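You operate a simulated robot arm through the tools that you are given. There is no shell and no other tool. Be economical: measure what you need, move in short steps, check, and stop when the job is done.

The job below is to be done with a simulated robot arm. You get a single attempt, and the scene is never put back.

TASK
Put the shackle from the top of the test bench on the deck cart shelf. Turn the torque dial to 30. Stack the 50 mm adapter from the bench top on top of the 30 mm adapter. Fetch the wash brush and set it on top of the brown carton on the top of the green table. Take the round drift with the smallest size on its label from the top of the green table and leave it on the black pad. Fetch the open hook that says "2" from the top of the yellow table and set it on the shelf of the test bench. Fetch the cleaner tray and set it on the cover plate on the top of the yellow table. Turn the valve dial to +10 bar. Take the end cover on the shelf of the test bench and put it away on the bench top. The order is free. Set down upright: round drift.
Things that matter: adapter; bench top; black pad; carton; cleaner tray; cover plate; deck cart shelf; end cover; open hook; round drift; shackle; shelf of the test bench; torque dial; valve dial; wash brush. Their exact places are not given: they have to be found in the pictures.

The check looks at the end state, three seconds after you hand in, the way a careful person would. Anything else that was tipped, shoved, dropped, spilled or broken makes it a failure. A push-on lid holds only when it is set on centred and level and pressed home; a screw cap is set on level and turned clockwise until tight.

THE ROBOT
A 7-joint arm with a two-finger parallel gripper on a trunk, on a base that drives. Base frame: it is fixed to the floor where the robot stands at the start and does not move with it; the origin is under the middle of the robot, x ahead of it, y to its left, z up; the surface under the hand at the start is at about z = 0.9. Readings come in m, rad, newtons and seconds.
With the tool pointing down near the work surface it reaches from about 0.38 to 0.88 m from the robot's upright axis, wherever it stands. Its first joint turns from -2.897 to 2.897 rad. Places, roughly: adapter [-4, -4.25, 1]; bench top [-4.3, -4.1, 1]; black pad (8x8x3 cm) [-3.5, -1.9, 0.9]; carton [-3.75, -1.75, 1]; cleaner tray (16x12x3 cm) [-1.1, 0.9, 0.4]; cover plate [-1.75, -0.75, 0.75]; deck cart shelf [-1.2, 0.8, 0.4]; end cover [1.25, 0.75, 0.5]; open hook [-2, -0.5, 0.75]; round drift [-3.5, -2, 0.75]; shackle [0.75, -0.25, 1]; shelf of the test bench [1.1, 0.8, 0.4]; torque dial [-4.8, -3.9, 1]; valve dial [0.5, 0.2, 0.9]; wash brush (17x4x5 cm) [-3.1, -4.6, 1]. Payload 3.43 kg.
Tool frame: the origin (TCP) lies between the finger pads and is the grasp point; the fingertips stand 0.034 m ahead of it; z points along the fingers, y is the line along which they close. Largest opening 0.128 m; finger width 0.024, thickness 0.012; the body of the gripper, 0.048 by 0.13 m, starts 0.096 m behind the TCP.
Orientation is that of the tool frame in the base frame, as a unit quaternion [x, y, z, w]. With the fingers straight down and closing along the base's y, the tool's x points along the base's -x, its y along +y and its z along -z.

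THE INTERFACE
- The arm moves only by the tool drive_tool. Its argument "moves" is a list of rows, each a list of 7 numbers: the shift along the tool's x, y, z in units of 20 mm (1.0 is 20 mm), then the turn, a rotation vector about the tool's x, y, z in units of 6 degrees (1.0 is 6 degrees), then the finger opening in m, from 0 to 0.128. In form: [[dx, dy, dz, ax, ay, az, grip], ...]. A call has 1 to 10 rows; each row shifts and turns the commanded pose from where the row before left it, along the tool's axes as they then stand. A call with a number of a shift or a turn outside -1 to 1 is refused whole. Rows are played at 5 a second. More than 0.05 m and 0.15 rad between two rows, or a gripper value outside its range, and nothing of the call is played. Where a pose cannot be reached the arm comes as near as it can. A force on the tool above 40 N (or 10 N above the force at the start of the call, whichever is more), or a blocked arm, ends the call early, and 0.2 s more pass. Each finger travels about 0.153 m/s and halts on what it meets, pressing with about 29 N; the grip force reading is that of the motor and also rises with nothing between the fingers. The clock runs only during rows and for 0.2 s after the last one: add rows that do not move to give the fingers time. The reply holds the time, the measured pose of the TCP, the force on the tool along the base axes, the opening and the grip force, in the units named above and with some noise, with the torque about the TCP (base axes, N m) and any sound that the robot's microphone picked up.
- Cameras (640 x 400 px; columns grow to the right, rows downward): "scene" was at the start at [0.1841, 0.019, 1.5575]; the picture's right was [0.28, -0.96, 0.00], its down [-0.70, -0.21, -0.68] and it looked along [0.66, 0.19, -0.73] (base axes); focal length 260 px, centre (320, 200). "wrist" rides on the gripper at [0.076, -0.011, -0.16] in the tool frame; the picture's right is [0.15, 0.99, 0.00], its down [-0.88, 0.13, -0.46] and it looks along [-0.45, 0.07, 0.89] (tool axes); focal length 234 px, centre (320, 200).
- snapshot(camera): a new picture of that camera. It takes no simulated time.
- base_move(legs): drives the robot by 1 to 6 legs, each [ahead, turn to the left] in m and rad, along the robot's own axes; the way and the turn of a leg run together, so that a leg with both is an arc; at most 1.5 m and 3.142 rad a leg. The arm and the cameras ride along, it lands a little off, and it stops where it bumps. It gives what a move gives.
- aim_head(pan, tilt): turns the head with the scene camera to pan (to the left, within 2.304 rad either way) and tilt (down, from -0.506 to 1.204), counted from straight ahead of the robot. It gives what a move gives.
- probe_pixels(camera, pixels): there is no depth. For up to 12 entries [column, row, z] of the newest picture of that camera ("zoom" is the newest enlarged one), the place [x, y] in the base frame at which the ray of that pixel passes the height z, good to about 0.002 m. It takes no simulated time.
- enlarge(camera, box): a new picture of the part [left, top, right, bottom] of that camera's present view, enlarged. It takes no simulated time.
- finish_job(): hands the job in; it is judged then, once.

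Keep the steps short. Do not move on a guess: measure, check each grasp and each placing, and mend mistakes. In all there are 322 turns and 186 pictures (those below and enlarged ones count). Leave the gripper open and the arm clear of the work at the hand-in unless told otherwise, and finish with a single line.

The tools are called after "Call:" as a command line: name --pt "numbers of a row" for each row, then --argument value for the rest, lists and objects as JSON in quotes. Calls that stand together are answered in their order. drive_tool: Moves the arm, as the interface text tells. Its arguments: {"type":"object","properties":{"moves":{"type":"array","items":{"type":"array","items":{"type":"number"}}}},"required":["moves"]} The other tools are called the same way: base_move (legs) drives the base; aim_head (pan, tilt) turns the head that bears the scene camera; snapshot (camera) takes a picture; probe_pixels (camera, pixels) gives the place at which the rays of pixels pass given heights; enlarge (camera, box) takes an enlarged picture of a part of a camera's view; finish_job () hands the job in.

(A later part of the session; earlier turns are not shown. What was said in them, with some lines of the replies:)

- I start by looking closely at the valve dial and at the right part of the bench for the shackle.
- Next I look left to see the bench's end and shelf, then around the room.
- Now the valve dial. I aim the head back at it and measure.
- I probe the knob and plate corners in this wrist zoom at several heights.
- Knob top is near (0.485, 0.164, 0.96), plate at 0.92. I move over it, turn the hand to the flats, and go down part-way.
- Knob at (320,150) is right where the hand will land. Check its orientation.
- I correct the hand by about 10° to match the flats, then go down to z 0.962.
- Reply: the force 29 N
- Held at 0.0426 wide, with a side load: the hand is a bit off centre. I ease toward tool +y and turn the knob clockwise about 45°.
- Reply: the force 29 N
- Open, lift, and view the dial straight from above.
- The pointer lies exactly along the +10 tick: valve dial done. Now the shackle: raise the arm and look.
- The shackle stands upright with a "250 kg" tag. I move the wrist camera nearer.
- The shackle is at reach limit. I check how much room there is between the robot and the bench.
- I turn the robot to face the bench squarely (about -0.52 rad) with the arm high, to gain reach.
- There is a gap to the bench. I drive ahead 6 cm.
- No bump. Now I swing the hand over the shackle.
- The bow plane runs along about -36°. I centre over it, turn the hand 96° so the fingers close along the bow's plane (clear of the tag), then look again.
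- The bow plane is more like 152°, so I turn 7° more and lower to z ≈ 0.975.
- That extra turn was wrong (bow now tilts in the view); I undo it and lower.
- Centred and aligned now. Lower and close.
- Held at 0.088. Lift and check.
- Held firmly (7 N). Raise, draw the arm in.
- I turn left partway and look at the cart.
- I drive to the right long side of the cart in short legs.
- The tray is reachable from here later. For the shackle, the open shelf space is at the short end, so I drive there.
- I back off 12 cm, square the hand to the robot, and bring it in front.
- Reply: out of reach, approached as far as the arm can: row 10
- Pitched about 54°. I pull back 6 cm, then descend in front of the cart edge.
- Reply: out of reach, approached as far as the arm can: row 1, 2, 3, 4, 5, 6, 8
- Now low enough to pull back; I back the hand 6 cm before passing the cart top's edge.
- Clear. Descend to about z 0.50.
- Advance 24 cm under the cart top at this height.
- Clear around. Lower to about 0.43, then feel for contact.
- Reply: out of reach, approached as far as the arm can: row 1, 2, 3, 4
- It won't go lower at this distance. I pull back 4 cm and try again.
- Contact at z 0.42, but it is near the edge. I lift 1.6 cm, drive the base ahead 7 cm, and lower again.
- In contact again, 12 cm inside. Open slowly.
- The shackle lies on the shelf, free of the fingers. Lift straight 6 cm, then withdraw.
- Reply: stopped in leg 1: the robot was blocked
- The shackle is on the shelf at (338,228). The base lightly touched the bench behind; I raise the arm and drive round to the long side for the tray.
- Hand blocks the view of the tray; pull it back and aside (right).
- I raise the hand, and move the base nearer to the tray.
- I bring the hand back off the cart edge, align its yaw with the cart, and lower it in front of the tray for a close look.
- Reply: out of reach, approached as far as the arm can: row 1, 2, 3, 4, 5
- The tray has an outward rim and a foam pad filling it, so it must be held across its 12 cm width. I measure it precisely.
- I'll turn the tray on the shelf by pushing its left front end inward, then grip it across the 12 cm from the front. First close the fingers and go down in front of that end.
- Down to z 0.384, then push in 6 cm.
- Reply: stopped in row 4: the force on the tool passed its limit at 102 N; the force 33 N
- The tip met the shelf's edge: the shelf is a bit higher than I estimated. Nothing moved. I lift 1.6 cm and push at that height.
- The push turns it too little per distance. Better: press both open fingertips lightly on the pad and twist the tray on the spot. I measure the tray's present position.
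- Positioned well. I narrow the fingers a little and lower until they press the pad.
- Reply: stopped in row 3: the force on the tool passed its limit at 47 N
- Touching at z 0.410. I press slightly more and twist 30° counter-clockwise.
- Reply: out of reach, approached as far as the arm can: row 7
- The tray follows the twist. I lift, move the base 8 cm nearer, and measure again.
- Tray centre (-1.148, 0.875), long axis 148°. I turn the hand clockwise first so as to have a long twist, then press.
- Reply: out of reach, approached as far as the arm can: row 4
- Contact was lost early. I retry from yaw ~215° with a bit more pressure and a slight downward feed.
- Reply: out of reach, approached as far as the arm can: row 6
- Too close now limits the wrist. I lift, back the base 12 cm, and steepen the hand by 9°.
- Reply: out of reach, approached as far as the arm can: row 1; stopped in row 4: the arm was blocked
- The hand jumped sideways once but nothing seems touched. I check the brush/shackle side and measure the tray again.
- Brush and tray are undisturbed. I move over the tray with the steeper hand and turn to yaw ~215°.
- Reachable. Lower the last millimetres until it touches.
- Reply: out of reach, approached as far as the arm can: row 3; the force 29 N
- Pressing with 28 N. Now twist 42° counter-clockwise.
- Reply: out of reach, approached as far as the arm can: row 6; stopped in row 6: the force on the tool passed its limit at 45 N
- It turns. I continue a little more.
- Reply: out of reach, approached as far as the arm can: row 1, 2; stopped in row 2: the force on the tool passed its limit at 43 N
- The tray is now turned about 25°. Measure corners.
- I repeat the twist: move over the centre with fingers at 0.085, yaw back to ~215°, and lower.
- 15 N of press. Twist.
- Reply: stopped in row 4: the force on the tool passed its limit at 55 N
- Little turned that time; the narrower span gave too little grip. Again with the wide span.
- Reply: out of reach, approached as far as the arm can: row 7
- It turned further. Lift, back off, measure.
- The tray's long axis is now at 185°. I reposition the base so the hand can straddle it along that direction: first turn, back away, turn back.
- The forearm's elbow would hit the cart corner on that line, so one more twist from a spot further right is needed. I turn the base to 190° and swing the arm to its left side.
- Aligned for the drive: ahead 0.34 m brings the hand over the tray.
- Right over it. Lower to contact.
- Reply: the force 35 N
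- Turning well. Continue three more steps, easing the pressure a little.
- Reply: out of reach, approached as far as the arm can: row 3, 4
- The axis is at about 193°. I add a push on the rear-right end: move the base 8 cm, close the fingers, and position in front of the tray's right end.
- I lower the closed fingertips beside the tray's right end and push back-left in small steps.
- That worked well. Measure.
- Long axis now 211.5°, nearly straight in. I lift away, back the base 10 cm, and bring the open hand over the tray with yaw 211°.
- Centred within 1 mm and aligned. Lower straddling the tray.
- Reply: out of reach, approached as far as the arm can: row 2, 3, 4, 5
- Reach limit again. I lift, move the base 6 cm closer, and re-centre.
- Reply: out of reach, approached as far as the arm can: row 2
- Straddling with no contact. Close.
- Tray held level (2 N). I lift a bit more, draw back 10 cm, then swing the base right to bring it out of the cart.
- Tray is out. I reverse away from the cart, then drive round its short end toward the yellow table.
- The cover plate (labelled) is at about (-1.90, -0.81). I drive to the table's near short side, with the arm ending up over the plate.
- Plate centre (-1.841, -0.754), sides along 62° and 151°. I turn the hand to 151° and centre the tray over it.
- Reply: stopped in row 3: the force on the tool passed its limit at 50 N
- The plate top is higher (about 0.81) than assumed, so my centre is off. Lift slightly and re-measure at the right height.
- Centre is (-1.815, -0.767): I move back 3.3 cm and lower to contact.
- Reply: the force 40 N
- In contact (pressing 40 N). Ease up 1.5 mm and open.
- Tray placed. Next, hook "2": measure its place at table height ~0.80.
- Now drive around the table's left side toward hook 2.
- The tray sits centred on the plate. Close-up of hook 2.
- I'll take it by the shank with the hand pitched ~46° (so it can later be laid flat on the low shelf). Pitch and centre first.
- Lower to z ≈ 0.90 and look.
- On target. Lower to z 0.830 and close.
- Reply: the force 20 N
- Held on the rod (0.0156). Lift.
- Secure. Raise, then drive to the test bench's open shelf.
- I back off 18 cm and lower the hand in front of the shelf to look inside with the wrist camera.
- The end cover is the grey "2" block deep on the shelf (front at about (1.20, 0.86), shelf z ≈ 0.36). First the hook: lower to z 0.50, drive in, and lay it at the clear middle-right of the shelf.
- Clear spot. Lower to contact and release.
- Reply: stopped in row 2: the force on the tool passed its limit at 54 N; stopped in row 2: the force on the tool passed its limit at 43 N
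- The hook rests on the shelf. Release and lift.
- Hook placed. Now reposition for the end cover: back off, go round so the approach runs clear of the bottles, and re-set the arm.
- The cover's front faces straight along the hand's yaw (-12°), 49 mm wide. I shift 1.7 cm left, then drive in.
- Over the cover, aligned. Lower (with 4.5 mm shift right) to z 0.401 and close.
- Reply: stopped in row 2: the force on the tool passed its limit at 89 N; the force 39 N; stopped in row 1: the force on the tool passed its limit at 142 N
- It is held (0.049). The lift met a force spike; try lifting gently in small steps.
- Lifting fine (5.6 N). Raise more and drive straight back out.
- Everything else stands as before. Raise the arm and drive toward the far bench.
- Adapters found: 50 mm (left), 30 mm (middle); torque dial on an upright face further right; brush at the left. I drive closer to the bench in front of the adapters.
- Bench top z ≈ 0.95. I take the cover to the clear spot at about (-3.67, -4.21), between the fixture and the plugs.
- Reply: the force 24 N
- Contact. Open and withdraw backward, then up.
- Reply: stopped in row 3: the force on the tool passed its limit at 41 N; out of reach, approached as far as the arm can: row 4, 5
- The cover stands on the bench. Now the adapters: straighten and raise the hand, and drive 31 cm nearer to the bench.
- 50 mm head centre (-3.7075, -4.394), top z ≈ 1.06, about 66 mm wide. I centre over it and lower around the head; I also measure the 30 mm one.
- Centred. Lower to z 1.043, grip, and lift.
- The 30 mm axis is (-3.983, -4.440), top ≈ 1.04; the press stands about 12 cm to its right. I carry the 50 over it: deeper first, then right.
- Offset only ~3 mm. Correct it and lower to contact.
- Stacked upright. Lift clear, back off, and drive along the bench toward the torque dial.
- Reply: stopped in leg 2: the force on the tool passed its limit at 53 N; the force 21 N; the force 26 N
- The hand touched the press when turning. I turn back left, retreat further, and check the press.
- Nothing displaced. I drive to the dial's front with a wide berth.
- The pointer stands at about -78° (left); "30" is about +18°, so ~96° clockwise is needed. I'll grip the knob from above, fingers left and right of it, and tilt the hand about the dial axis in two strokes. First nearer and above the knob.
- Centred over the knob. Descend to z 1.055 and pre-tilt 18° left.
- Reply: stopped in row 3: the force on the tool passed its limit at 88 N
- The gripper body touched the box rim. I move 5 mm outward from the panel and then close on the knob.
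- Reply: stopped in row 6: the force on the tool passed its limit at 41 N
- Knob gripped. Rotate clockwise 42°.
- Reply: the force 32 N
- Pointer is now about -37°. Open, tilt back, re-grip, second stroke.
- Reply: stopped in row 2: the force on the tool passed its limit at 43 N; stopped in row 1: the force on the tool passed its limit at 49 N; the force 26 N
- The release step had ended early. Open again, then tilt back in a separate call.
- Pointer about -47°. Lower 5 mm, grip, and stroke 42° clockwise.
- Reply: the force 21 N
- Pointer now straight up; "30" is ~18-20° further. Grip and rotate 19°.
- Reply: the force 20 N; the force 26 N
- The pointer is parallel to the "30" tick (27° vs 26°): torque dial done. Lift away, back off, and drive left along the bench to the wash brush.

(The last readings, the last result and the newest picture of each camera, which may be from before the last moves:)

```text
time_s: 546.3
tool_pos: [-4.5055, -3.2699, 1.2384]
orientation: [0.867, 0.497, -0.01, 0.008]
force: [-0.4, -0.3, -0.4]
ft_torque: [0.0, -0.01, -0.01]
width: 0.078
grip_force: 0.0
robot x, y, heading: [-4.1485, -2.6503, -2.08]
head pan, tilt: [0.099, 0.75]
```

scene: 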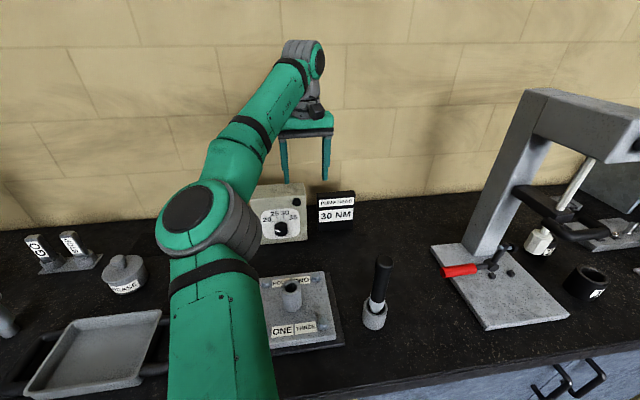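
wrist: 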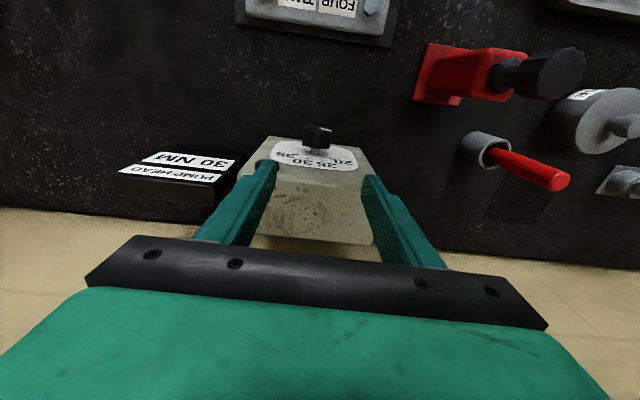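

Call:
base_move --legs '[[0, 1.295], [0.96, 0], [0.95, 0], [0, -1.269]]'

Call:
snapshot --camera "wrist"

```text
time_s: 563.0
tool_pos: [-3.1519, -4.6261, 1.2378]
orientation: [0.862, 0.506, -0.009, 0.008]
force: [-0.8, -0.7, 0.0]
ft_torque: [0.01, 0.02, -0.04]
width: 0.0781
grip_force: 0.0
robot x, y, heading: [-2.8101, -4.0002, -2.062]
head pan, tilt: [0.099, 0.75]
```

```text
26 pictures are left
```

wrist: 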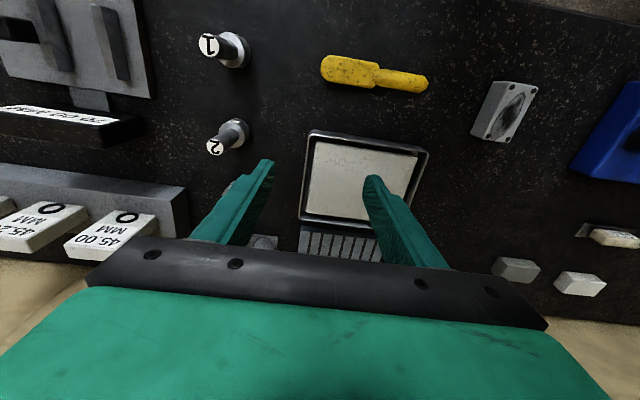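

Call:
probe_pixels --camera "wrist" --pixels '[[321, 66, 0.99], [428, 83, 0.98], [350, 71, 0.99], [378, 64, 0.99], [374, 88, 0.99], [385, 77, 0.98]]'

Call:
enlarge --camera "wrist" --box '[300, 40, 450, 110]'

```text
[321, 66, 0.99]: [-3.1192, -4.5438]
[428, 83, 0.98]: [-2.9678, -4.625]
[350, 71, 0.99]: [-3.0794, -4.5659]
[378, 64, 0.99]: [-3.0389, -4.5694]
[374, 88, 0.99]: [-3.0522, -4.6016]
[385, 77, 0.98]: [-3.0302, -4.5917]
```

```text
4.27 times, centred on (375, 75) of wrist
```

zoom: 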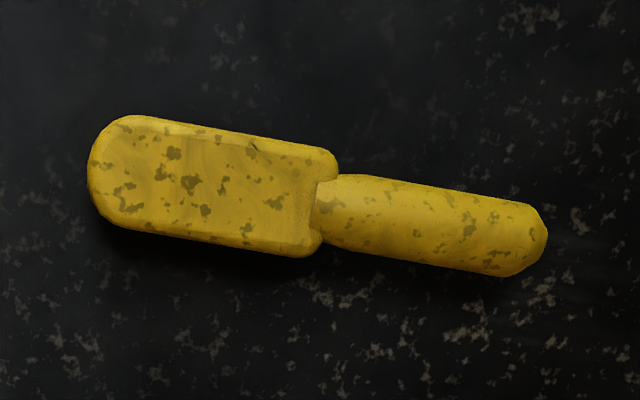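

Brush axis at about -28°, 17 cm long. I move over its balance point, turn the hand 90°, and lower.

Call:
drive_tool --pt "0.9 0.55 0 0 0 0 0.078" --pt "0.9 0.55 0 0 0 0 0.078" --pt "0.9 0.55 0 0 0 0 0.078" --pt "0.9 0.55 0 0 0 0 0.078" --pt "0.86 0.57 0 0 0 0 0.078" --pt "0 0 1 0 0 -1 0.078" --pt "0 0 1 0 0 -1 0.078" --pt "0 0 1 0 0 -1 0.078" --pt "0 0 1 0 0 -1 0.078" --pt "0 0 1 0 0 -1 0.078"

Call:
drive_tool --pt "0 0 0 0 0 -1 0.078" --pt "0 0 0 0 0 -1 0.078" --pt "0 0 0 0 0 -1 0.078" --pt "0 0 0 0 0 -1 0.078" --pt "0 0 0 0 0 -1 0.078" --pt "0 0 0 0 0 -1 0.078" --pt "0 0 0 0 0 -1 0.078" --pt "0 0 0 0 0 -1 0.078" --pt "0 0 0 0 0 -1 0.078" --pt "0 0 0 0 0 -1 0.078"

Call:
snapshot --camera "wrist"

```text
time_s: 565.2
tool_pos: [-3.0612, -4.5758, 1.1369]
orientation: [0.702, 0.712, -0.012, 0.005]
force: [0.4, -0.2, 0.4]
ft_torque: [0.03, 0.02, 0.0]
width: 0.0782
grip_force: 0.1
robot x, y, heading: [-2.8117, -3.9987, -2.061]
head pan, tilt: [0.099, 0.75]
```

```text
time_s: 567.4
tool_pos: [-3.0617, -4.5775, 1.1353]
orientation: [0.251, 0.968, -0.012, -0.001]
force: [0.1, 0.2, 0.5]
ft_torque: [0.0, -0.02, -0.01]
width: 0.0781
grip_force: 0.1
robot x, y, heading: [-2.8061, -3.9955, -2.06]
head pan, tilt: [0.099, 0.75]
```

```text
24 pictures are left
```

wrist: 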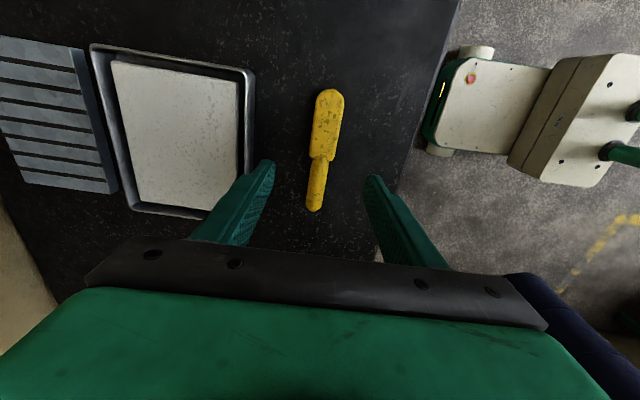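

Aligned. Shift 6 mm, lower to z 0.992, grip and lift.

Call:
drive_tool --pt "0 0.3 1 0 0 0 0.07" --pt "0 0 1 0 0 0 0.07" --pt "0 0 1 0 0 0 0.07" --pt "0 0 1 0 0 0 0.07" --pt "0 0 1 0 0 0 0.07" --pt "0 0 1 0 0 0 0.07" --pt "0 0 1 0 0 0 0.07" --pt "0 0 0.15 0 0 0 0.07" --pt "0 0 0 0 0 0 0.05" --pt "0 0 0 0 0 0 0.03"

Call:
drive_tool --pt "0 0 0 0 0 0 0.02" --pt "0 0 0 0 0 0 0.015" --pt "0 0 -0.5 0 0 0 0.015" --pt "0 0 -1 0 0 0 0.015" --pt "0 0 -1 0 0 0 0.015" --pt "0 0 -1 0 0 0 0.015" --pt "0 0 -1 0 0 0 0.015" --pt "0 0 -1 0 0 0 0.015" --pt "0 0 -1 0 0 0 0.015" --pt "0 0 -1 0 0 0 0.015"

Call:
snapshot --camera "wrist"

```text
time_s: 569.6
tool_pos: [-3.0591, -4.5757, 0.9939]
orientation: [0.253, 0.967, -0.012, -0.001]
force: [0.2, 0.2, 0.2]
ft_torque: [0.03, 0.0, 0.02]
width: 0.0316
grip_force: 28.4
robot x, y, heading: [-2.8089, -3.9989, -2.056]
head pan, tilt: [0.099, 0.75]
```

```text
time_s: 571.8
tool_pos: [-3.0584, -4.5708, 1.1434]
orientation: [0.252, 0.968, -0.011, -0.001]
force: [0.2, -1.0, -2.2]
ft_torque: [-0.02, -0.03, 0.0]
width: 0.0316
grip_force: 29.4
robot x, y, heading: [-2.8097, -3.9994, -2.061]
head pan, tilt: [0.099, 0.75]
```

```text
23 pictures are left
```

wrist: 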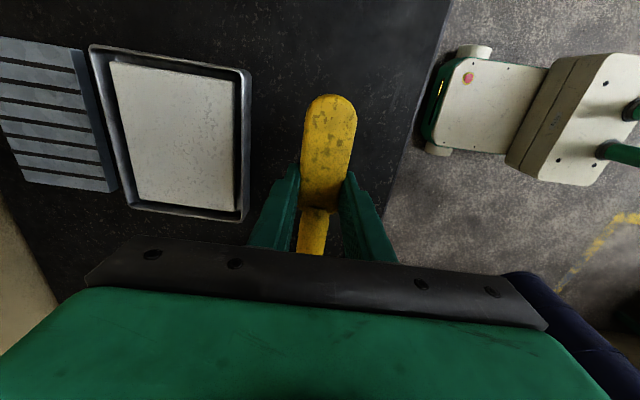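

Brush held. Back off and drive toward the green table for a look.

Call:
base_move --legs '[[-0.5, 0], [0, -1.995], [0.5, 0]]'

Call:
aim_head --pan 0.0 --tilt 0.55

Call:
snapshot --camera "scene"

```text
time_s: 582.7
tool_pos: [-3.2921, -2.6889, 1.1434]
orientation: [0.952, 0.307, -0.006, -0.011]
force: [0.5, 0.5, -1.4]
ft_torque: [-0.01, 0.0, 0.01]
width: 0.0314
grip_force: 28.6
robot x, y, heading: [-2.8766, -3.1502, 2.22]
head pan, tilt: [0.099, 0.75]
```

```text
time_s: 583.5
tool_pos: [-3.292, -2.688, 1.1431]
orientation: [0.951, 0.308, -0.006, -0.011]
force: [0.3, -0.8, -2.3]
ft_torque: [0.0, 0.0, 0.0]
width: 0.0317
grip_force: 29.2
robot x, y, heading: [-2.8771, -3.1521, 2.215]
head pan, tilt: [0.0, 0.55]
```

```text
22 pictures are left
```

scene: 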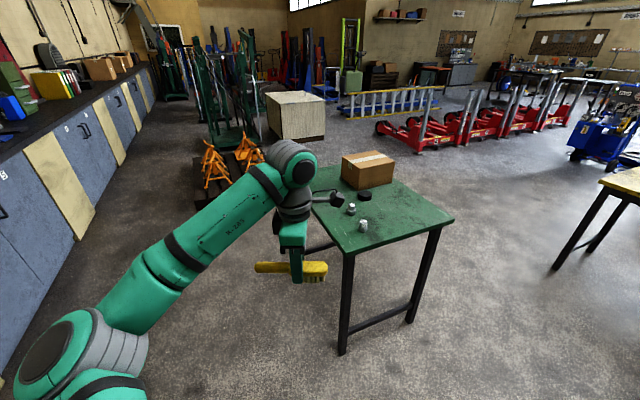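

Call:
enlarge --camera "scene" --box '[290, 140, 470, 270]'

Call:
probe_pixels --camera "scene" --pixels '[[454, 217, 0.8], [345, 251, 0.8], [400, 178, 0.8], [362, 188, 0.8], [393, 184, 0.8], [342, 180, 0.8], [364, 197, 0.81], [351, 214, 0.8], [363, 231, 0.8], [367, 153, 0.9]]'

```text
3.08 times, centred on (380, 205) of scene
```

zoom: 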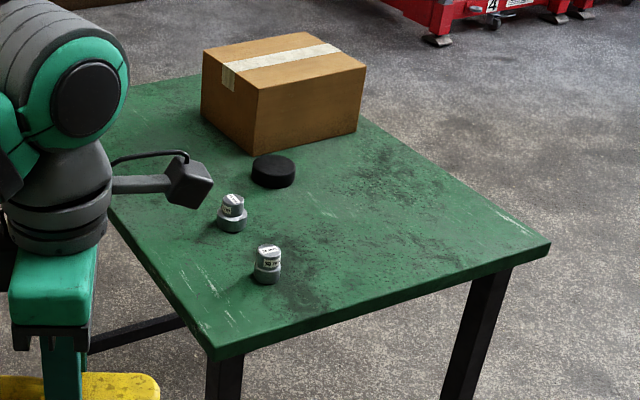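

```text
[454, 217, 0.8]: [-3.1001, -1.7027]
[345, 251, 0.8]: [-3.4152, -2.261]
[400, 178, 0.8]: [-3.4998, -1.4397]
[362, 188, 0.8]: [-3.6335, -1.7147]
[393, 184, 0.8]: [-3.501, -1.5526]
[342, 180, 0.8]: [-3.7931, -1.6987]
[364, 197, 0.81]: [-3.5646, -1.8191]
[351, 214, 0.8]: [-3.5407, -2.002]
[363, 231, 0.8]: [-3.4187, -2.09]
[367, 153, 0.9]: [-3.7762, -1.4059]
```

The carton is best reached from the table's right end. Drive round to it.

Call:
base_move --legs '[[0, -0.866], [1.488, 0], [0, 0.937], [0.992, 0], [0, 1.719]]'

Call:
aim_head --pan 0.0 --tilt 0.75

Call:
snapshot --camera "scene"

Call:
snapshot --camera "wrist"

```text
time_s: 605.5
tool_pos: [-3.5612, -1.4717, 1.1424]
orientation: [0.355, 0.935, -0.013, -0.003]
force: [-0.1, -0.2, -2.8]
ft_torque: [0.01, -0.02, 0.03]
width: 0.0316
grip_force: 29.0
robot x, y, heading: [-3.2004, -0.9639, -2.274]
head pan, tilt: [0.0, 0.55]
```

```text
time_s: 606.2
tool_pos: [-3.5603, -1.4729, 1.1428]
orientation: [0.354, 0.935, -0.012, -0.003]
force: [0.6, -0.6, -1.5]
ft_torque: [0.0, -0.02, 0.04]
width: 0.0316
grip_force: 28.7
robot x, y, heading: [-3.1948, -0.9655, -2.271]
head pan, tilt: [0.0, 0.75]
```

```text
20 pictures are left
```

scene: 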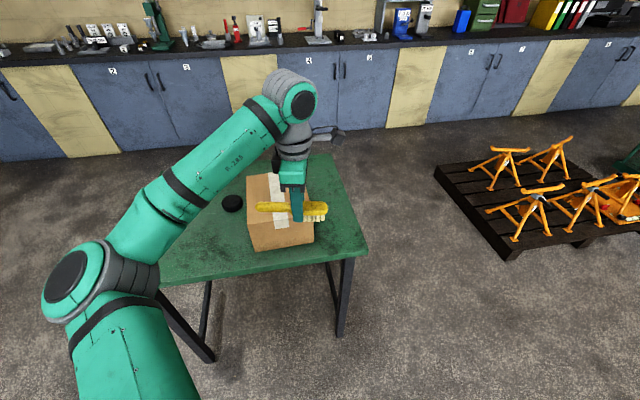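

```text
19 pictures are left
```

wrist: 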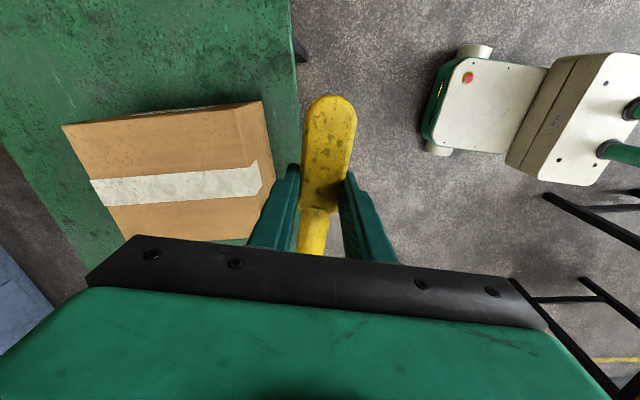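

Call:
probe_pixels --camera "wrist" --pixels '[[237, 104, 0.9], [237, 104, 0.93], [237, 104, 0.96], [62, 126, 0.9], [62, 126, 0.93], [62, 126, 0.96], [256, 238, 0.93]]'

Call:
probe_pixels --camera "scene" --pixels '[[253, 223, 0.9], [253, 223, 0.93], [253, 223, 0.96], [247, 178, 0.93], [247, 178, 0.96], [313, 218, 0.93], [256, 250, 0.8], [232, 209, 0.8], [232, 209, 0.83]]'

```text
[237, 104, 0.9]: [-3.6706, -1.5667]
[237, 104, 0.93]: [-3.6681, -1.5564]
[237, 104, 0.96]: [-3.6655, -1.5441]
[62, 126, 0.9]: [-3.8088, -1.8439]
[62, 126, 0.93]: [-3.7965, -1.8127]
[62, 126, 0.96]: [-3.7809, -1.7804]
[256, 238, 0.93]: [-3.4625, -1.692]
```

```text
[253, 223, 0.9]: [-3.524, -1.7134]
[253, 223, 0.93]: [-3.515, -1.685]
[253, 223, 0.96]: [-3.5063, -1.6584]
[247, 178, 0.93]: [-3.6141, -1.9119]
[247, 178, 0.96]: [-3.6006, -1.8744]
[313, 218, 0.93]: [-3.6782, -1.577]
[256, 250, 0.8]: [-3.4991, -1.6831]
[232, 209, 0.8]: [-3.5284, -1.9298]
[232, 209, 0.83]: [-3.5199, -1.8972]
```

Carton top at z ≈ 0.955, centre about (-3.64, -1.72). The brush fits as oriented. Move over it and begin lowering.

Call:
drive_tool --pt "-0.38 -1 0 0 0 0 0.015" --pt "-0.38 -1 0 0 0 0 0.015" --pt "-0.38 -1 0 0 0 0 0.015" --pt "-0.38 -1 0 0 0 0 0.015" --pt "-0.38 -1 0 0 0 0 0.015" --pt "-0.38 -1 0 0 0 0 0.015" --pt "-0.38 -1 0 0 0 0 0.015" --pt "-0.38 -1 0 0 0 0 0.015" --pt "-0.37 -1 0 0 0 0 0.015" --pt "0 0 0 0 0 0 0.015"

Call:
drive_tool --pt "0 0 1 0 0 0 0.015" --pt "0 0 1 0 0 0 0.015" --pt "0 0 1 0 0 0 0.015" --pt "0 0 1 0 0 0 0.015" --pt "0 0 1 0 0 0 0.015" --pt "0 0 0.8 0 0 0 0.015"

Call:
enlarge --camera "scene" --box '[200, 140, 380, 270]'

```text
time_s: 608.4
tool_pos: [-3.6283, -1.6521, 1.147]
orientation: [0.354, 0.935, -0.012, -0.002]
force: [-0.1, -0.7, -2.5]
ft_torque: [0.01, -0.03, 0.02]
width: 0.0316
grip_force: 28.9
robot x, y, heading: [-3.2005, -0.9661, -2.277]
head pan, tilt: [0.0, 0.75]
```

```text
time_s: 609.8
tool_pos: [-3.63, -1.6533, 1.0325]
orientation: [0.355, 0.935, -0.013, -0.003]
force: [1.2, 1.7, 8.8]
ft_torque: [0.12, -0.35, 0.03]
width: 0.0318
grip_force: 28.8
robot x, y, heading: [-3.2023, -0.9628, -2.273]
head pan, tilt: [0.0, 0.75]
```

```text
3.08 times, centred on (290, 205) of scene
```

zoom: 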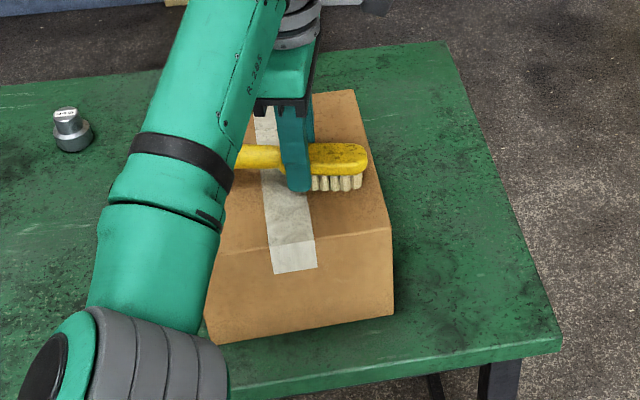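

It touches at once: the carton top is ~0.988. The brush just fits; for more margin I lift a little, turn it 40° and set it 3 cm deeper.

Call:
drive_tool --pt "0 0 -1 0 0 0 0.015" --pt "0 0 -0.5 0 0 1 0.015" --pt "0 0 0 0 0 1 0.015" --pt "0 0 0 0 0 1 0.015" --pt "0 0 0 0 0 1 0.015" --pt "0 0 0 0 0 1 0.015" --pt "0 0 0 0 0 1 0.015" --pt "-0.75 -0.5 0 0 0 0.7 0.015" --pt "-0.75 -0.5 0 0 0 0 0.015" --pt "0 0 0.5 0 0 0 0.015"

Call:
drive_tool --pt "0 0 0.4 0 0 0 0.015" --pt "0 0 0.3 0 0 0 0.015" --pt "0 0 0.15 0 0 0 0.015" --pt "0 0 0.1 0 0 0 0.015" --pt "0 0 0.06 0 0 0 0.015"

Call:
enlarge --camera "scene" --box '[200, 140, 380, 270]'

```text
time_s: 612.0
tool_pos: [-3.645, -1.6859, 1.0517]
orientation: [0.654, 0.756, -0.012, 0.002]
force: [-0.7, -0.1, -2.5]
ft_torque: [0.01, 0.06, -0.02]
width: 0.0315
grip_force: 29.0
robot x, y, heading: [-3.198, -0.9629, -2.275]
head pan, tilt: [0.0, 0.75]
```

```text
time_s: 613.2
tool_pos: [-3.6439, -1.6868, 1.0345]
orientation: [0.654, 0.757, -0.013, 0.002]
force: [-0.7, 0.3, 10.6]
ft_torque: [0.88, -0.12, 0.0]
width: 0.0316
grip_force: 28.9
robot x, y, heading: [-3.1971, -0.9658, -2.268]
head pan, tilt: [0.0, 0.75]
```

```text
3.08 times, centred on (290, 205) of scene
```

zoom: 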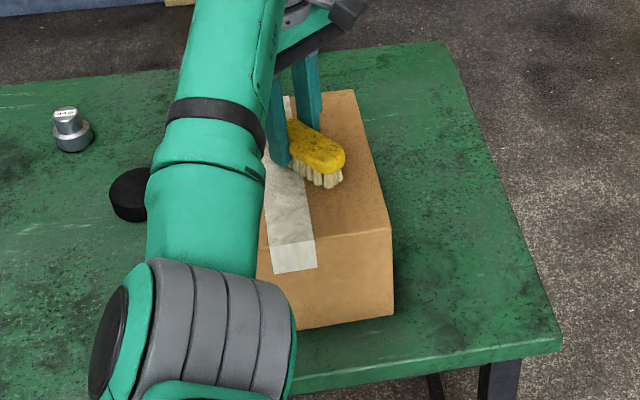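

Well inside the top now. Release and lift.

Call:
drive_tool --pt "0 0 0 0 0 0 0.04" --pt "0 0 0 0 0 0 0.06"

Call:
drive_tool --pt "0 0 -0.5 0 0 0 0.06" --pt "0 0 -1 0 0 0 0.06" --pt "0 0 -1 0 0 0 0.06" --pt "0 0 -1 0 0 0 0.06" --pt "0 0 -1 0 0 0 0.06" --pt "0 0 -1 0 0 0 0.06" --pt "0 0 -1 0 0 0 0.06" --pt "0 0 -1 0 0 0 0.06"

Call:
snapshot --camera "wrist"

```text
time_s: 613.8
tool_pos: [-3.6438, -1.6874, 1.0325]
orientation: [0.654, 0.757, -0.012, 0.002]
force: [-0.1, 0.3, 0.3]
ft_torque: [-0.02, -0.01, 0.01]
width: 0.0599
grip_force: 0.0
robot x, y, heading: [-3.2004, -0.9638, -2.274]
head pan, tilt: [0.0, 0.75]
```

```text
time_s: 615.6
tool_pos: [-3.6426, -1.6843, 1.1809]
orientation: [0.654, 0.756, -0.012, 0.002]
force: [0.1, -0.3, -0.5]
ft_torque: [0.03, 0.01, -0.03]
width: 0.0601
grip_force: 0.1
robot x, y, heading: [-3.1934, -0.9644, -2.272]
head pan, tilt: [0.0, 0.75]
```

```text
16 pictures are left
```

wrist: 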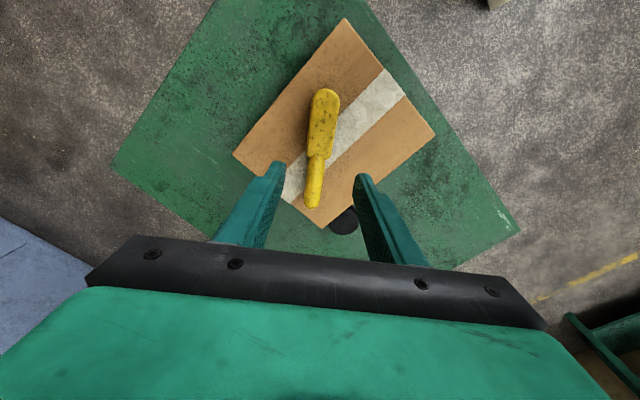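

The brush lies fully on the carton. Now the drifts: drive to the other side of the table.

Call:
base_move --legs '[[0, 1.532], [0.941, 0], [0, -1.391], [0.863, 0], [0, -1.677]]'

Call:
aim_head --pan 0.1 --tilt 0.9

Call:
snapshot --camera "scene"

```text
time_s: 637.4
tool_pos: [-3.6999, -1.9693, 1.1827]
orientation: [0.994, 0.111, -0.01, -0.007]
force: [-0.3, -0.7, 0.0]
ft_torque: [0.0, 0.02, 0.0]
width: 0.0599
grip_force: 0.1
robot x, y, heading: [-2.9452, -2.3612, 2.518]
head pan, tilt: [0.0, 0.75]
```

```text
time_s: 638.1
tool_pos: [-3.6993, -1.9703, 1.1831]
orientation: [0.994, 0.111, -0.009, -0.007]
force: [-0.8, -0.3, 0.6]
ft_torque: [0.01, 0.01, 0.0]
width: 0.0599
grip_force: 0.1
robot x, y, heading: [-2.9507, -2.3602, 2.518]
head pan, tilt: [0.099, 0.901]
```

```text
15 pictures are left
```

scene: 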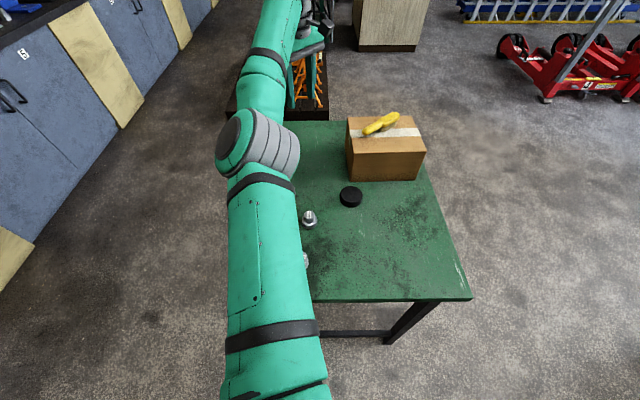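

The arm hides them; I bring the hand back over the drifts and look with the wrist camera.

Call:
drive_tool --pt "1 0.6 0 0 0 0 0.06" --pt "1 0.6 0 0 0 0 0.06" --pt "1 0.6 0 0 0 0 0.06" --pt "1 0.6 0 0 0 0 0.06" --pt "1 0.6 0 0 0 0 0.06" --pt "1 0.6 0 0 0 0 0.06" --pt "1 0.6 0 0 0 0 0.06" --pt "1 0.6 0 0 0 0 0.06" --pt "1 0.6 0 0 0 0 0.06" --pt "1 0.6 0 0 0 0 0.06"

Call:
snapshot --camera "wrist"

```text
time_s: 640.3
tool_pos: [-3.4766, -2.0426, 1.1779]
orientation: [0.994, 0.113, -0.01, -0.007]
force: [0.3, 0.2, 0.4]
ft_torque: [-0.01, 0.01, -0.01]
width: 0.0601
grip_force: 0.1
robot x, y, heading: [-2.9468, -2.3592, 2.517]
head pan, tilt: [0.099, 0.901]
```

```text
14 pictures are left
```

wrist: 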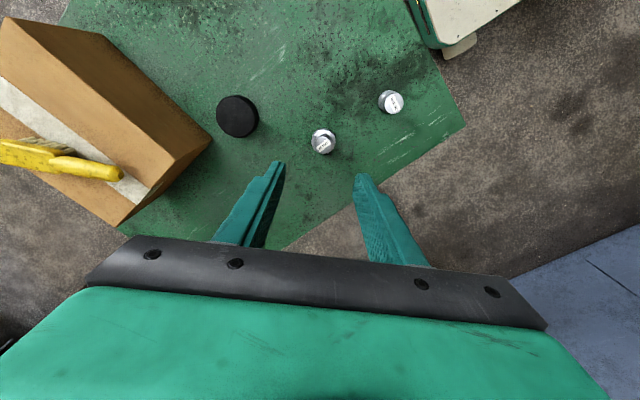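

Two drifts and the pad are in view. Zoom on the labels.

Call:
enlarge --camera "wrist" --box '[300, 75, 420, 165]'

```text
4.44 times, centred on (360, 120) of wrist
```

zoom: 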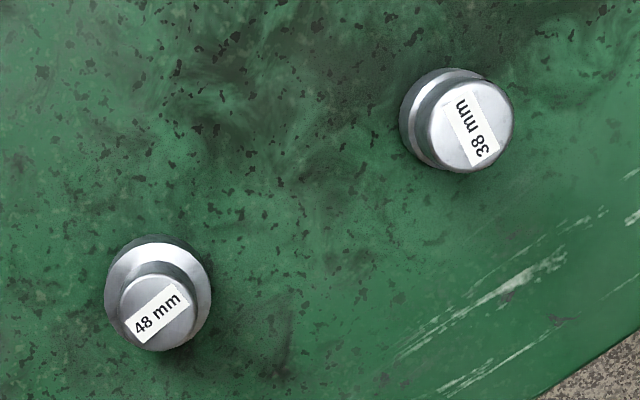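

Call:
probe_pixels --camera "wrist" --pixels '[[237, 115, 0.83], [237, 115, 0.87], [389, 102, 0.8], [389, 102, 0.85], [394, 103.8, 0.85], [394, 103.8, 0.9], [321, 143, 0.8], [321, 143, 0.85]]'

Call:
probe_pixels --camera "scene" --pixels '[[351, 194, 0.83], [351, 194, 0.87], [310, 222, 0.8], [310, 222, 0.85]]'

```text
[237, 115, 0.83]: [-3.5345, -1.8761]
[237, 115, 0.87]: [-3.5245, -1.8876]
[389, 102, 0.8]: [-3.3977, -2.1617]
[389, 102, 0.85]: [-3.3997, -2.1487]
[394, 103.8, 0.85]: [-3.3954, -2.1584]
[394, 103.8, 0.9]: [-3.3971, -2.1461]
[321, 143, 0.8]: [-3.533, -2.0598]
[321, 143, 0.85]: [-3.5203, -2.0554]
```

```text
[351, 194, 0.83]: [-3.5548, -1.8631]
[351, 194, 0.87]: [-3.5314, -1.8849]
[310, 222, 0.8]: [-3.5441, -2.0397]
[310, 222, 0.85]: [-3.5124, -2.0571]
```

38 mm is the smallest; its axis is (-3.400, -2.149), table z ≈ 0.85, top ≈ 0.893; the pad top is ≈ 0.88. Move over it and go down part-way.

Call:
drive_tool --pt "0.43 1 0 0 0 0 0.085" --pt "0.43 1 0 0 0 0 0.085" --pt "0.43 1 0 0 0 0 0.085" --pt "0.43 1 0 0 0 0 0.085" --pt "0.42 1 1 0 0 0 0.085" --pt "0.42 1 1 0 0 0 0.085" --pt "0 0.03 1 0 0 0 0.085" --pt "0 0 1 0 0 0 0.085" --pt "0 0 1 0 0 0 0.085" --pt "0 0 1 0 0 0 0.085"

Call:
drive_tool --pt "0 0 1 0 0 0 0.085" --pt "0 0 1 0 0 0 0.085" --pt "0 0 1 0 0 0 0.085" --pt "0 0 0.5 0 0 0 0.085" --pt "0 0 0 0 0 0 0.085"

Call:
snapshot --camera "wrist"

```text
time_s: 642.5
tool_pos: [-3.4025, -2.148, 1.0531]
orientation: [0.994, 0.111, -0.009, -0.008]
force: [0.4, -0.8, 0.2]
ft_torque: [0.01, 0.04, 0.04]
width: 0.0851
grip_force: 0.0
robot x, y, heading: [-2.9493, -2.3582, 2.516]
head pan, tilt: [0.099, 0.901]
```

```text
time_s: 643.7
tool_pos: [-3.4058, -2.1473, 0.9845]
orientation: [0.994, 0.112, -0.009, -0.007]
force: [-0.4, -0.3, 0.4]
ft_torque: [0.02, -0.05, 0.0]
width: 0.0848
grip_force: 0.1
robot x, y, heading: [-2.9501, -2.3605, 2.516]
head pan, tilt: [0.099, 0.901]
```

```text
12 pictures are left
```

wrist: 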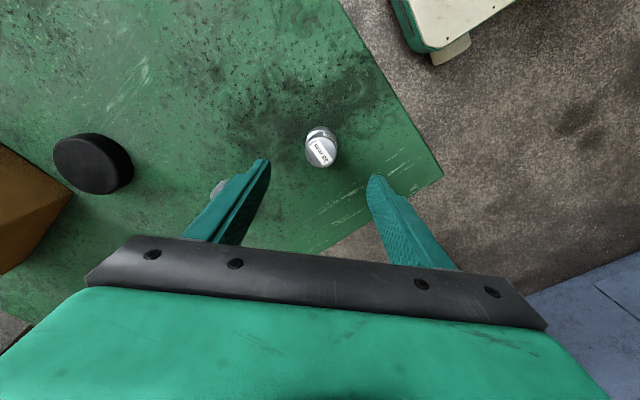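

Shift 4 mm toward the robot, lower to z 0.90 and grip.

Call:
drive_tool --pt "0.2 0 1 0 0 0 0.085" --pt "0 0 1 0 0 0 0.085" --pt "0 0 1 0 0 0 0.085" --pt "0 0 1 0 0 0 0.085" --pt "0 0 0.2 0 0 0 0.085" --pt "0 0 0 0 0 0 0.06" --pt "0 0 0 0 0 0 0.04" --pt "0 0 0 0 0 0 0.025" --pt "0 0 0 0 0 0 0.02"

Call:
drive_tool --pt "0 0 -0.5 0 0 0 0.015" --pt "0 0 -1 0 0 0 0.015" --pt "0 0 -1 0 0 0 0.015" --pt "0 0 -1 0 0 0 0.015" --pt "0 0 -1 0 0 0 0.015" --pt "0 0 -1 0 0 0 0.015" --pt "0 0 0 0 0 0 0.015"

Call:
snapshot --camera "wrist"

```text
time_s: 645.7
tool_pos: [-3.4034, -2.1456, 0.901]
orientation: [0.994, 0.111, -0.01, -0.006]
force: [0.8, 0.5, -0.2]
ft_torque: [0.01, 0.01, 0.01]
width: 0.0369
grip_force: 28.7
robot x, y, heading: [-2.9432, -2.3587, 2.518]
head pan, tilt: [0.099, 0.901]
```

```text
time_s: 647.3
tool_pos: [-3.4013, -2.1467, 1.0101]
orientation: [0.994, 0.111, -0.01, -0.007]
force: [0.1, -0.3, -5.3]
ft_torque: [0.0, 0.02, 0.01]
width: 0.0371
grip_force: 28.6
robot x, y, heading: [-2.9461, -2.3553, 2.522]
head pan, tilt: [0.099, 0.901]
```

```text
11 pictures are left
```

wrist: 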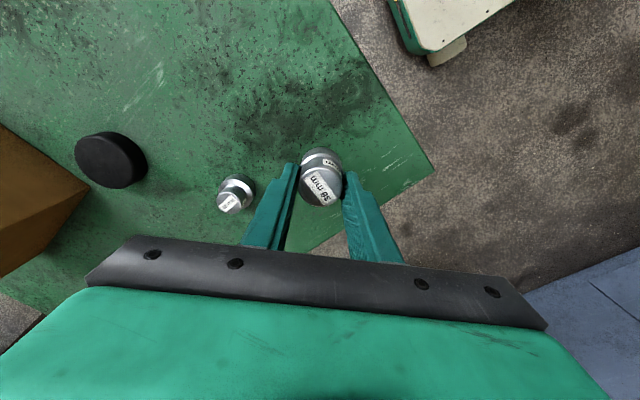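

Held upright. Check the pad's place in this view and carry the drift over it.

Call:
probe_pixels --camera "wrist" --pixels '[[110, 158, 0.88], [76, 152, 0.88], [147, 168, 0.88], [106, 133, 0.88], [122, 188, 0.865]]'

Call:
drive_tool --pt "-0.32 -1 0 0 0 0 0.015" --pt "-0.32 -1 0 0 0 0 0.015" --pt "-0.32 -1 0 0 0 0 0.015" --pt "-0.32 -1 0 0 0 0 0.015" --pt "-0.32 -1 0 0 0 0 0.015" --pt "-0.32 -1 0 0 0 0 0.015" --pt "-0.32 -1 0 0 0 0 0.015" --pt "-0.32 -1 0 0 0 0 0.015" --pt "-0.32 -1 0 0 0 0 0.015" --pt "-0.32 -1 0 0 0 0 0.015"

```text
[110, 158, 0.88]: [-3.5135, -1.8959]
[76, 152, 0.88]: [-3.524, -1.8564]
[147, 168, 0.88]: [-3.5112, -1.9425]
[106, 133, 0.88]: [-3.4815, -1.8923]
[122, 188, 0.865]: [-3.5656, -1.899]
```

```text
time_s: 649.5
tool_pos: [-3.5065, -1.9664, 1.0134]
orientation: [0.994, 0.112, -0.009, -0.006]
force: [-0.9, -0.9, -5.1]
ft_torque: [0.03, -0.02, 0.02]
width: 0.0371
grip_force: 28.8
robot x, y, heading: [-2.9491, -2.3586, 2.519]
head pan, tilt: [0.099, 0.901]
```

Call:
drive_tool --pt "0.1 -1 0 0 0 0 0.015" --pt "0.06 -1 0 0 0 0 0.015" --pt "0 -1 0 0 0 0 0.015" --pt "0 -0.73 0.5 0 0 0 0.015" --pt "0 0 1 0 0 0 0.015" --pt "0 0 0.8 0 0 0 0.015" --pt "0 0 0 0 0 0 0.015"

Call:
snapshot --camera "wrist"

Call:
enlarge --camera "scene" --box '[280, 100, 440, 240]'

```text
time_s: 651.1
tool_pos: [-3.5225, -1.8919, 0.97]
orientation: [0.994, 0.112, -0.009, -0.006]
force: [-0.4, 0.3, -4.6]
ft_torque: [0.01, 0.02, 0.02]
width: 0.0374
grip_force: 28.7
robot x, y, heading: [-2.9507, -2.3561, 2.517]
head pan, tilt: [0.099, 0.901]
```

```text
10 pictures are left
```

wrist: 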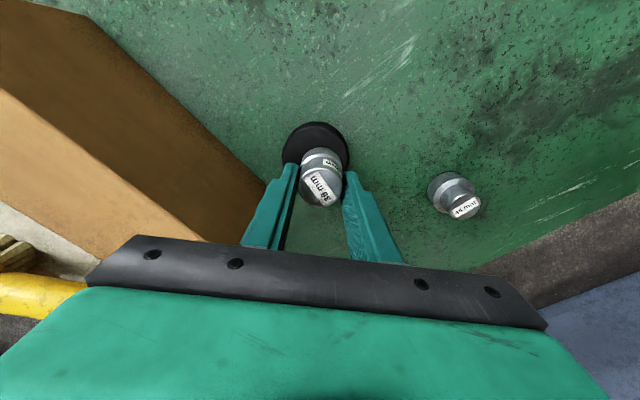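

```text
2.86 times, centred on (360, 170) of scene
```

zoom: 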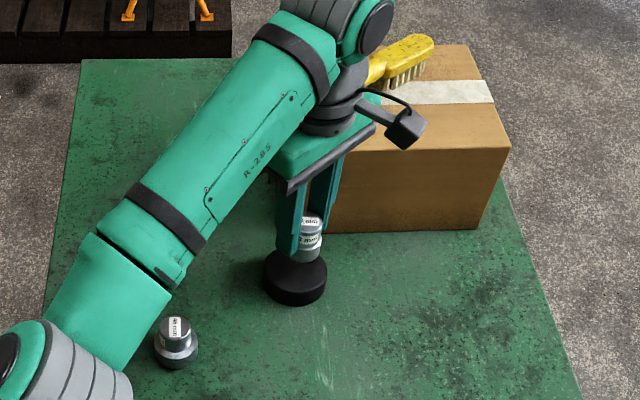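

Well aligned (4 mm correction). Lower to contact.

Call:
drive_tool --pt "0 -0.2 0.5 0 0 0 0.015" --pt "0 0 0.5 0 0 0 0.015" --pt "0 0 0.4 0 0 0 0.015" --pt "0 0 0.1 0 0 0 0.015" --pt "0 0 0.1 0 0 0 0.015" --pt "0 0 0.06 0 0 0 0.015" --pt "0 0 0.06 0 0 0 0.015" --pt "0 0 0.06 0 0 0 0.015"

```text
time_s: 652.9
tool_pos: [-3.5239, -1.8874, 0.9336]
orientation: [0.994, 0.111, -0.01, -0.007]
force: [-0.3, -0.6, -4.8]
ft_torque: [0.01, 0.04, -0.01]
width: 0.0371
grip_force: 29.1
robot x, y, heading: [-2.9468, -2.3595, 2.515]
head pan, tilt: [0.099, 0.901]
```

Call:
drive_tool --pt "0 0 0.06 0 0 0 0.015" --pt "0 0 0.06 0 0 0 0.015" --pt "0 0 0.06 0 0 0 0.015" --pt "0 0 0.06 0 0 0 0.015"

```text
time_s: 653.9
tool_pos: [-3.5237, -1.8869, 0.9296]
orientation: [0.993, 0.113, -0.01, -0.007]
force: [0.5, -0.5, -4.4]
ft_torque: [-0.01, 0.05, 0.01]
width: 0.0369
grip_force: 29.1
robot x, y, heading: [-2.9444, -2.3597, 2.516]
head pan, tilt: [0.099, 0.901]
```

Call:
drive_tool --pt "0 0 0.06 0 0 0 0.015" --pt "0 0 0.06 0 0 0 0.015" --pt "0 0 0.06 0 0 0 0.015" --pt "0 0 0.06 0 0 0 0.015" --pt "0 0 0.06 0 0 0 0.015"

```text
time_s: 655.1
tool_pos: [-3.5236, -1.8878, 0.924]
orientation: [0.994, 0.112, -0.01, -0.008]
force: [-0.5, 0.5, 20.4]
ft_torque: [-0.15, -0.03, 0.08]
width: 0.0373
grip_force: 29.1
robot x, y, heading: [-2.9484, -2.3592, 2.517]
head pan, tilt: [0.099, 0.901]
```

Contact. Ease off and open.

Call:
drive_tool --pt "0 0 -0.06 0 0 0 0.015" --pt "0 0 0 0 0 0 0.04" --pt "0 0 0 0 0 0 0.055" --pt "0 0 0 0 0 0 0.07"

Call:
drive_tool --pt "0 0 -0.5 0 0 0 0.07" --pt "0 0 -1 0 0 0 0.07" --pt "0 0 -1 0 0 0 0.07" --pt "0 0 -1 0 0 0 0.07" --pt "0 0 -1 0 0 0 0.07" --pt "0 0 -1 0 0 0 0.07" --pt "0 0 -1 0 0 0 0.07" --pt "0 0 -1 0 0 0 0.07" --pt "0 0 -1 0 0 0 0.07" --pt "0 0 -1 0 0 0 0.07"

Call:
snapshot --camera "wrist"

```text
time_s: 656.1
tool_pos: [-3.5232, -1.8881, 0.9242]
orientation: [0.994, 0.111, -0.01, -0.007]
force: [0.2, -0.2, 0.7]
ft_torque: [-0.01, 0.0, -0.02]
width: 0.0701
grip_force: 0.1
robot x, y, heading: [-2.9492, -2.356, 2.517]
head pan, tilt: [0.099, 0.901]
```

```text
time_s: 658.3
tool_pos: [-3.5206, -1.8897, 1.114]
orientation: [0.994, 0.112, -0.01, -0.007]
force: [-0.6, 1.0, 0.4]
ft_torque: [0.0, 0.01, 0.02]
width: 0.0701
grip_force: 0.1
robot x, y, heading: [-2.9501, -2.3567, 2.517]
head pan, tilt: [0.099, 0.901]
```

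```text
8 pictures are left
```

wrist: 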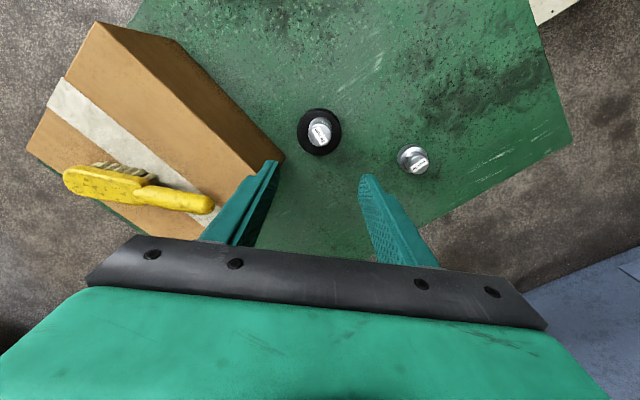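

The drift stands upright centred on the pad. Raise, back away, and take a last look at the bench (stack, press, cover).

Call:
drive_tool --pt "0 0 -1 0 0 0 0.1" --pt "0 0 -1 0 0 0 0.1" --pt "0 0 -1 0 0 0 0.1"

Call:
base_move --legs '[[-0.4, 0]]'

Call:
aim_head --pan 1.5 --tilt 0.35

Call:
snapshot --camera "scene"

```text
time_s: 659.1
tool_pos: [-3.5189, -1.8907, 1.1741]
orientation: [0.994, 0.112, -0.011, -0.006]
force: [0.0, -0.7, -0.6]
ft_torque: [-0.04, 0.0, -0.01]
width: 0.0999
grip_force: 0.1
robot x, y, heading: [-2.9403, -2.3588, 2.514]
head pan, tilt: [0.099, 0.901]
```

```text
time_s: 661.6
tool_pos: [-3.1945, -2.1263, 1.1741]
orientation: [0.993, 0.114, -0.01, -0.007]
force: [0.3, -1.1, -0.2]
ft_torque: [0.01, -0.02, -0.03]
width: 0.1002
grip_force: 0.0
robot x, y, heading: [-2.6213, -2.592, 2.519]
head pan, tilt: [0.099, 0.901]
```

```text
time_s: 663.1
tool_pos: [-3.1954, -2.126, 1.1735]
orientation: [0.993, 0.114, -0.01, -0.006]
force: [-0.6, 1.3, 0.8]
ft_torque: [0.02, 0.0, 0.03]
width: 0.1001
grip_force: 0.1
robot x, y, heading: [-2.6225, -2.5951, 2.524]
head pan, tilt: [1.499, 0.351]
```

```text
7 pictures are left
```

scene: 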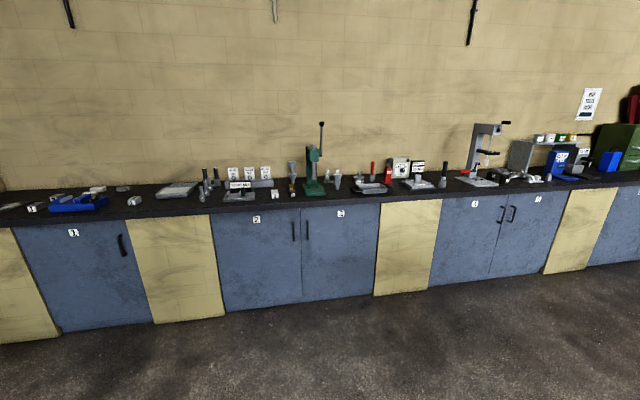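

Call:
enlarge --camera "scene" --box '[190, 110, 450, 220]'

Call:
enlarge --camera "scene" --box '[262, 145, 352, 205]'

```text
2.46 times, centred on (320, 165) of scene
```

zoom: 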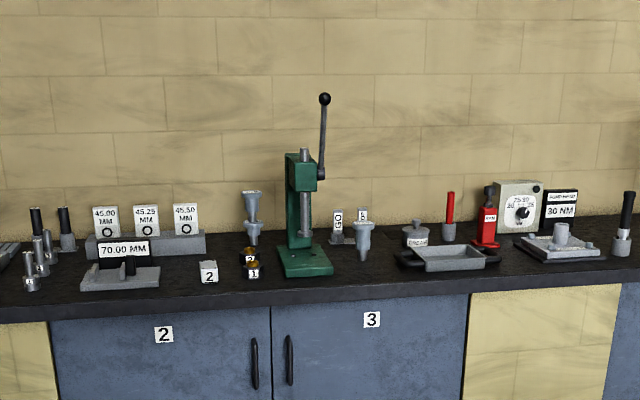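

```text
6.67 times, centred on (307, 175) of scene
```

zoom: 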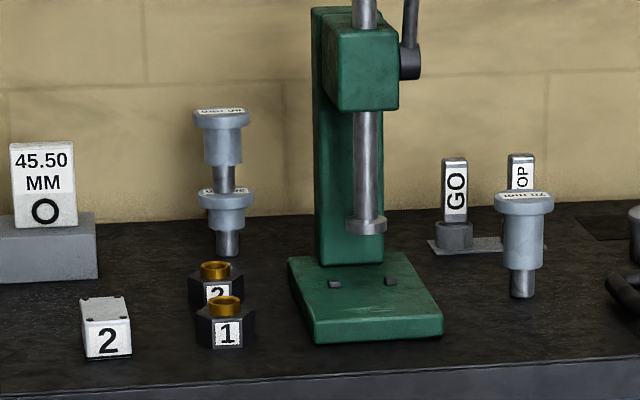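

The stack stands straight, the cover and press are in place, and the gripper is open and clear. Hand in.

Call:
finish_job

```text
The job is handed in.
```

I finished all nine tasks and handed the job in, with the gripper open and the arm clear; during the work the hand bumped the bench press and the dial box, and neither looked moved afterwards.
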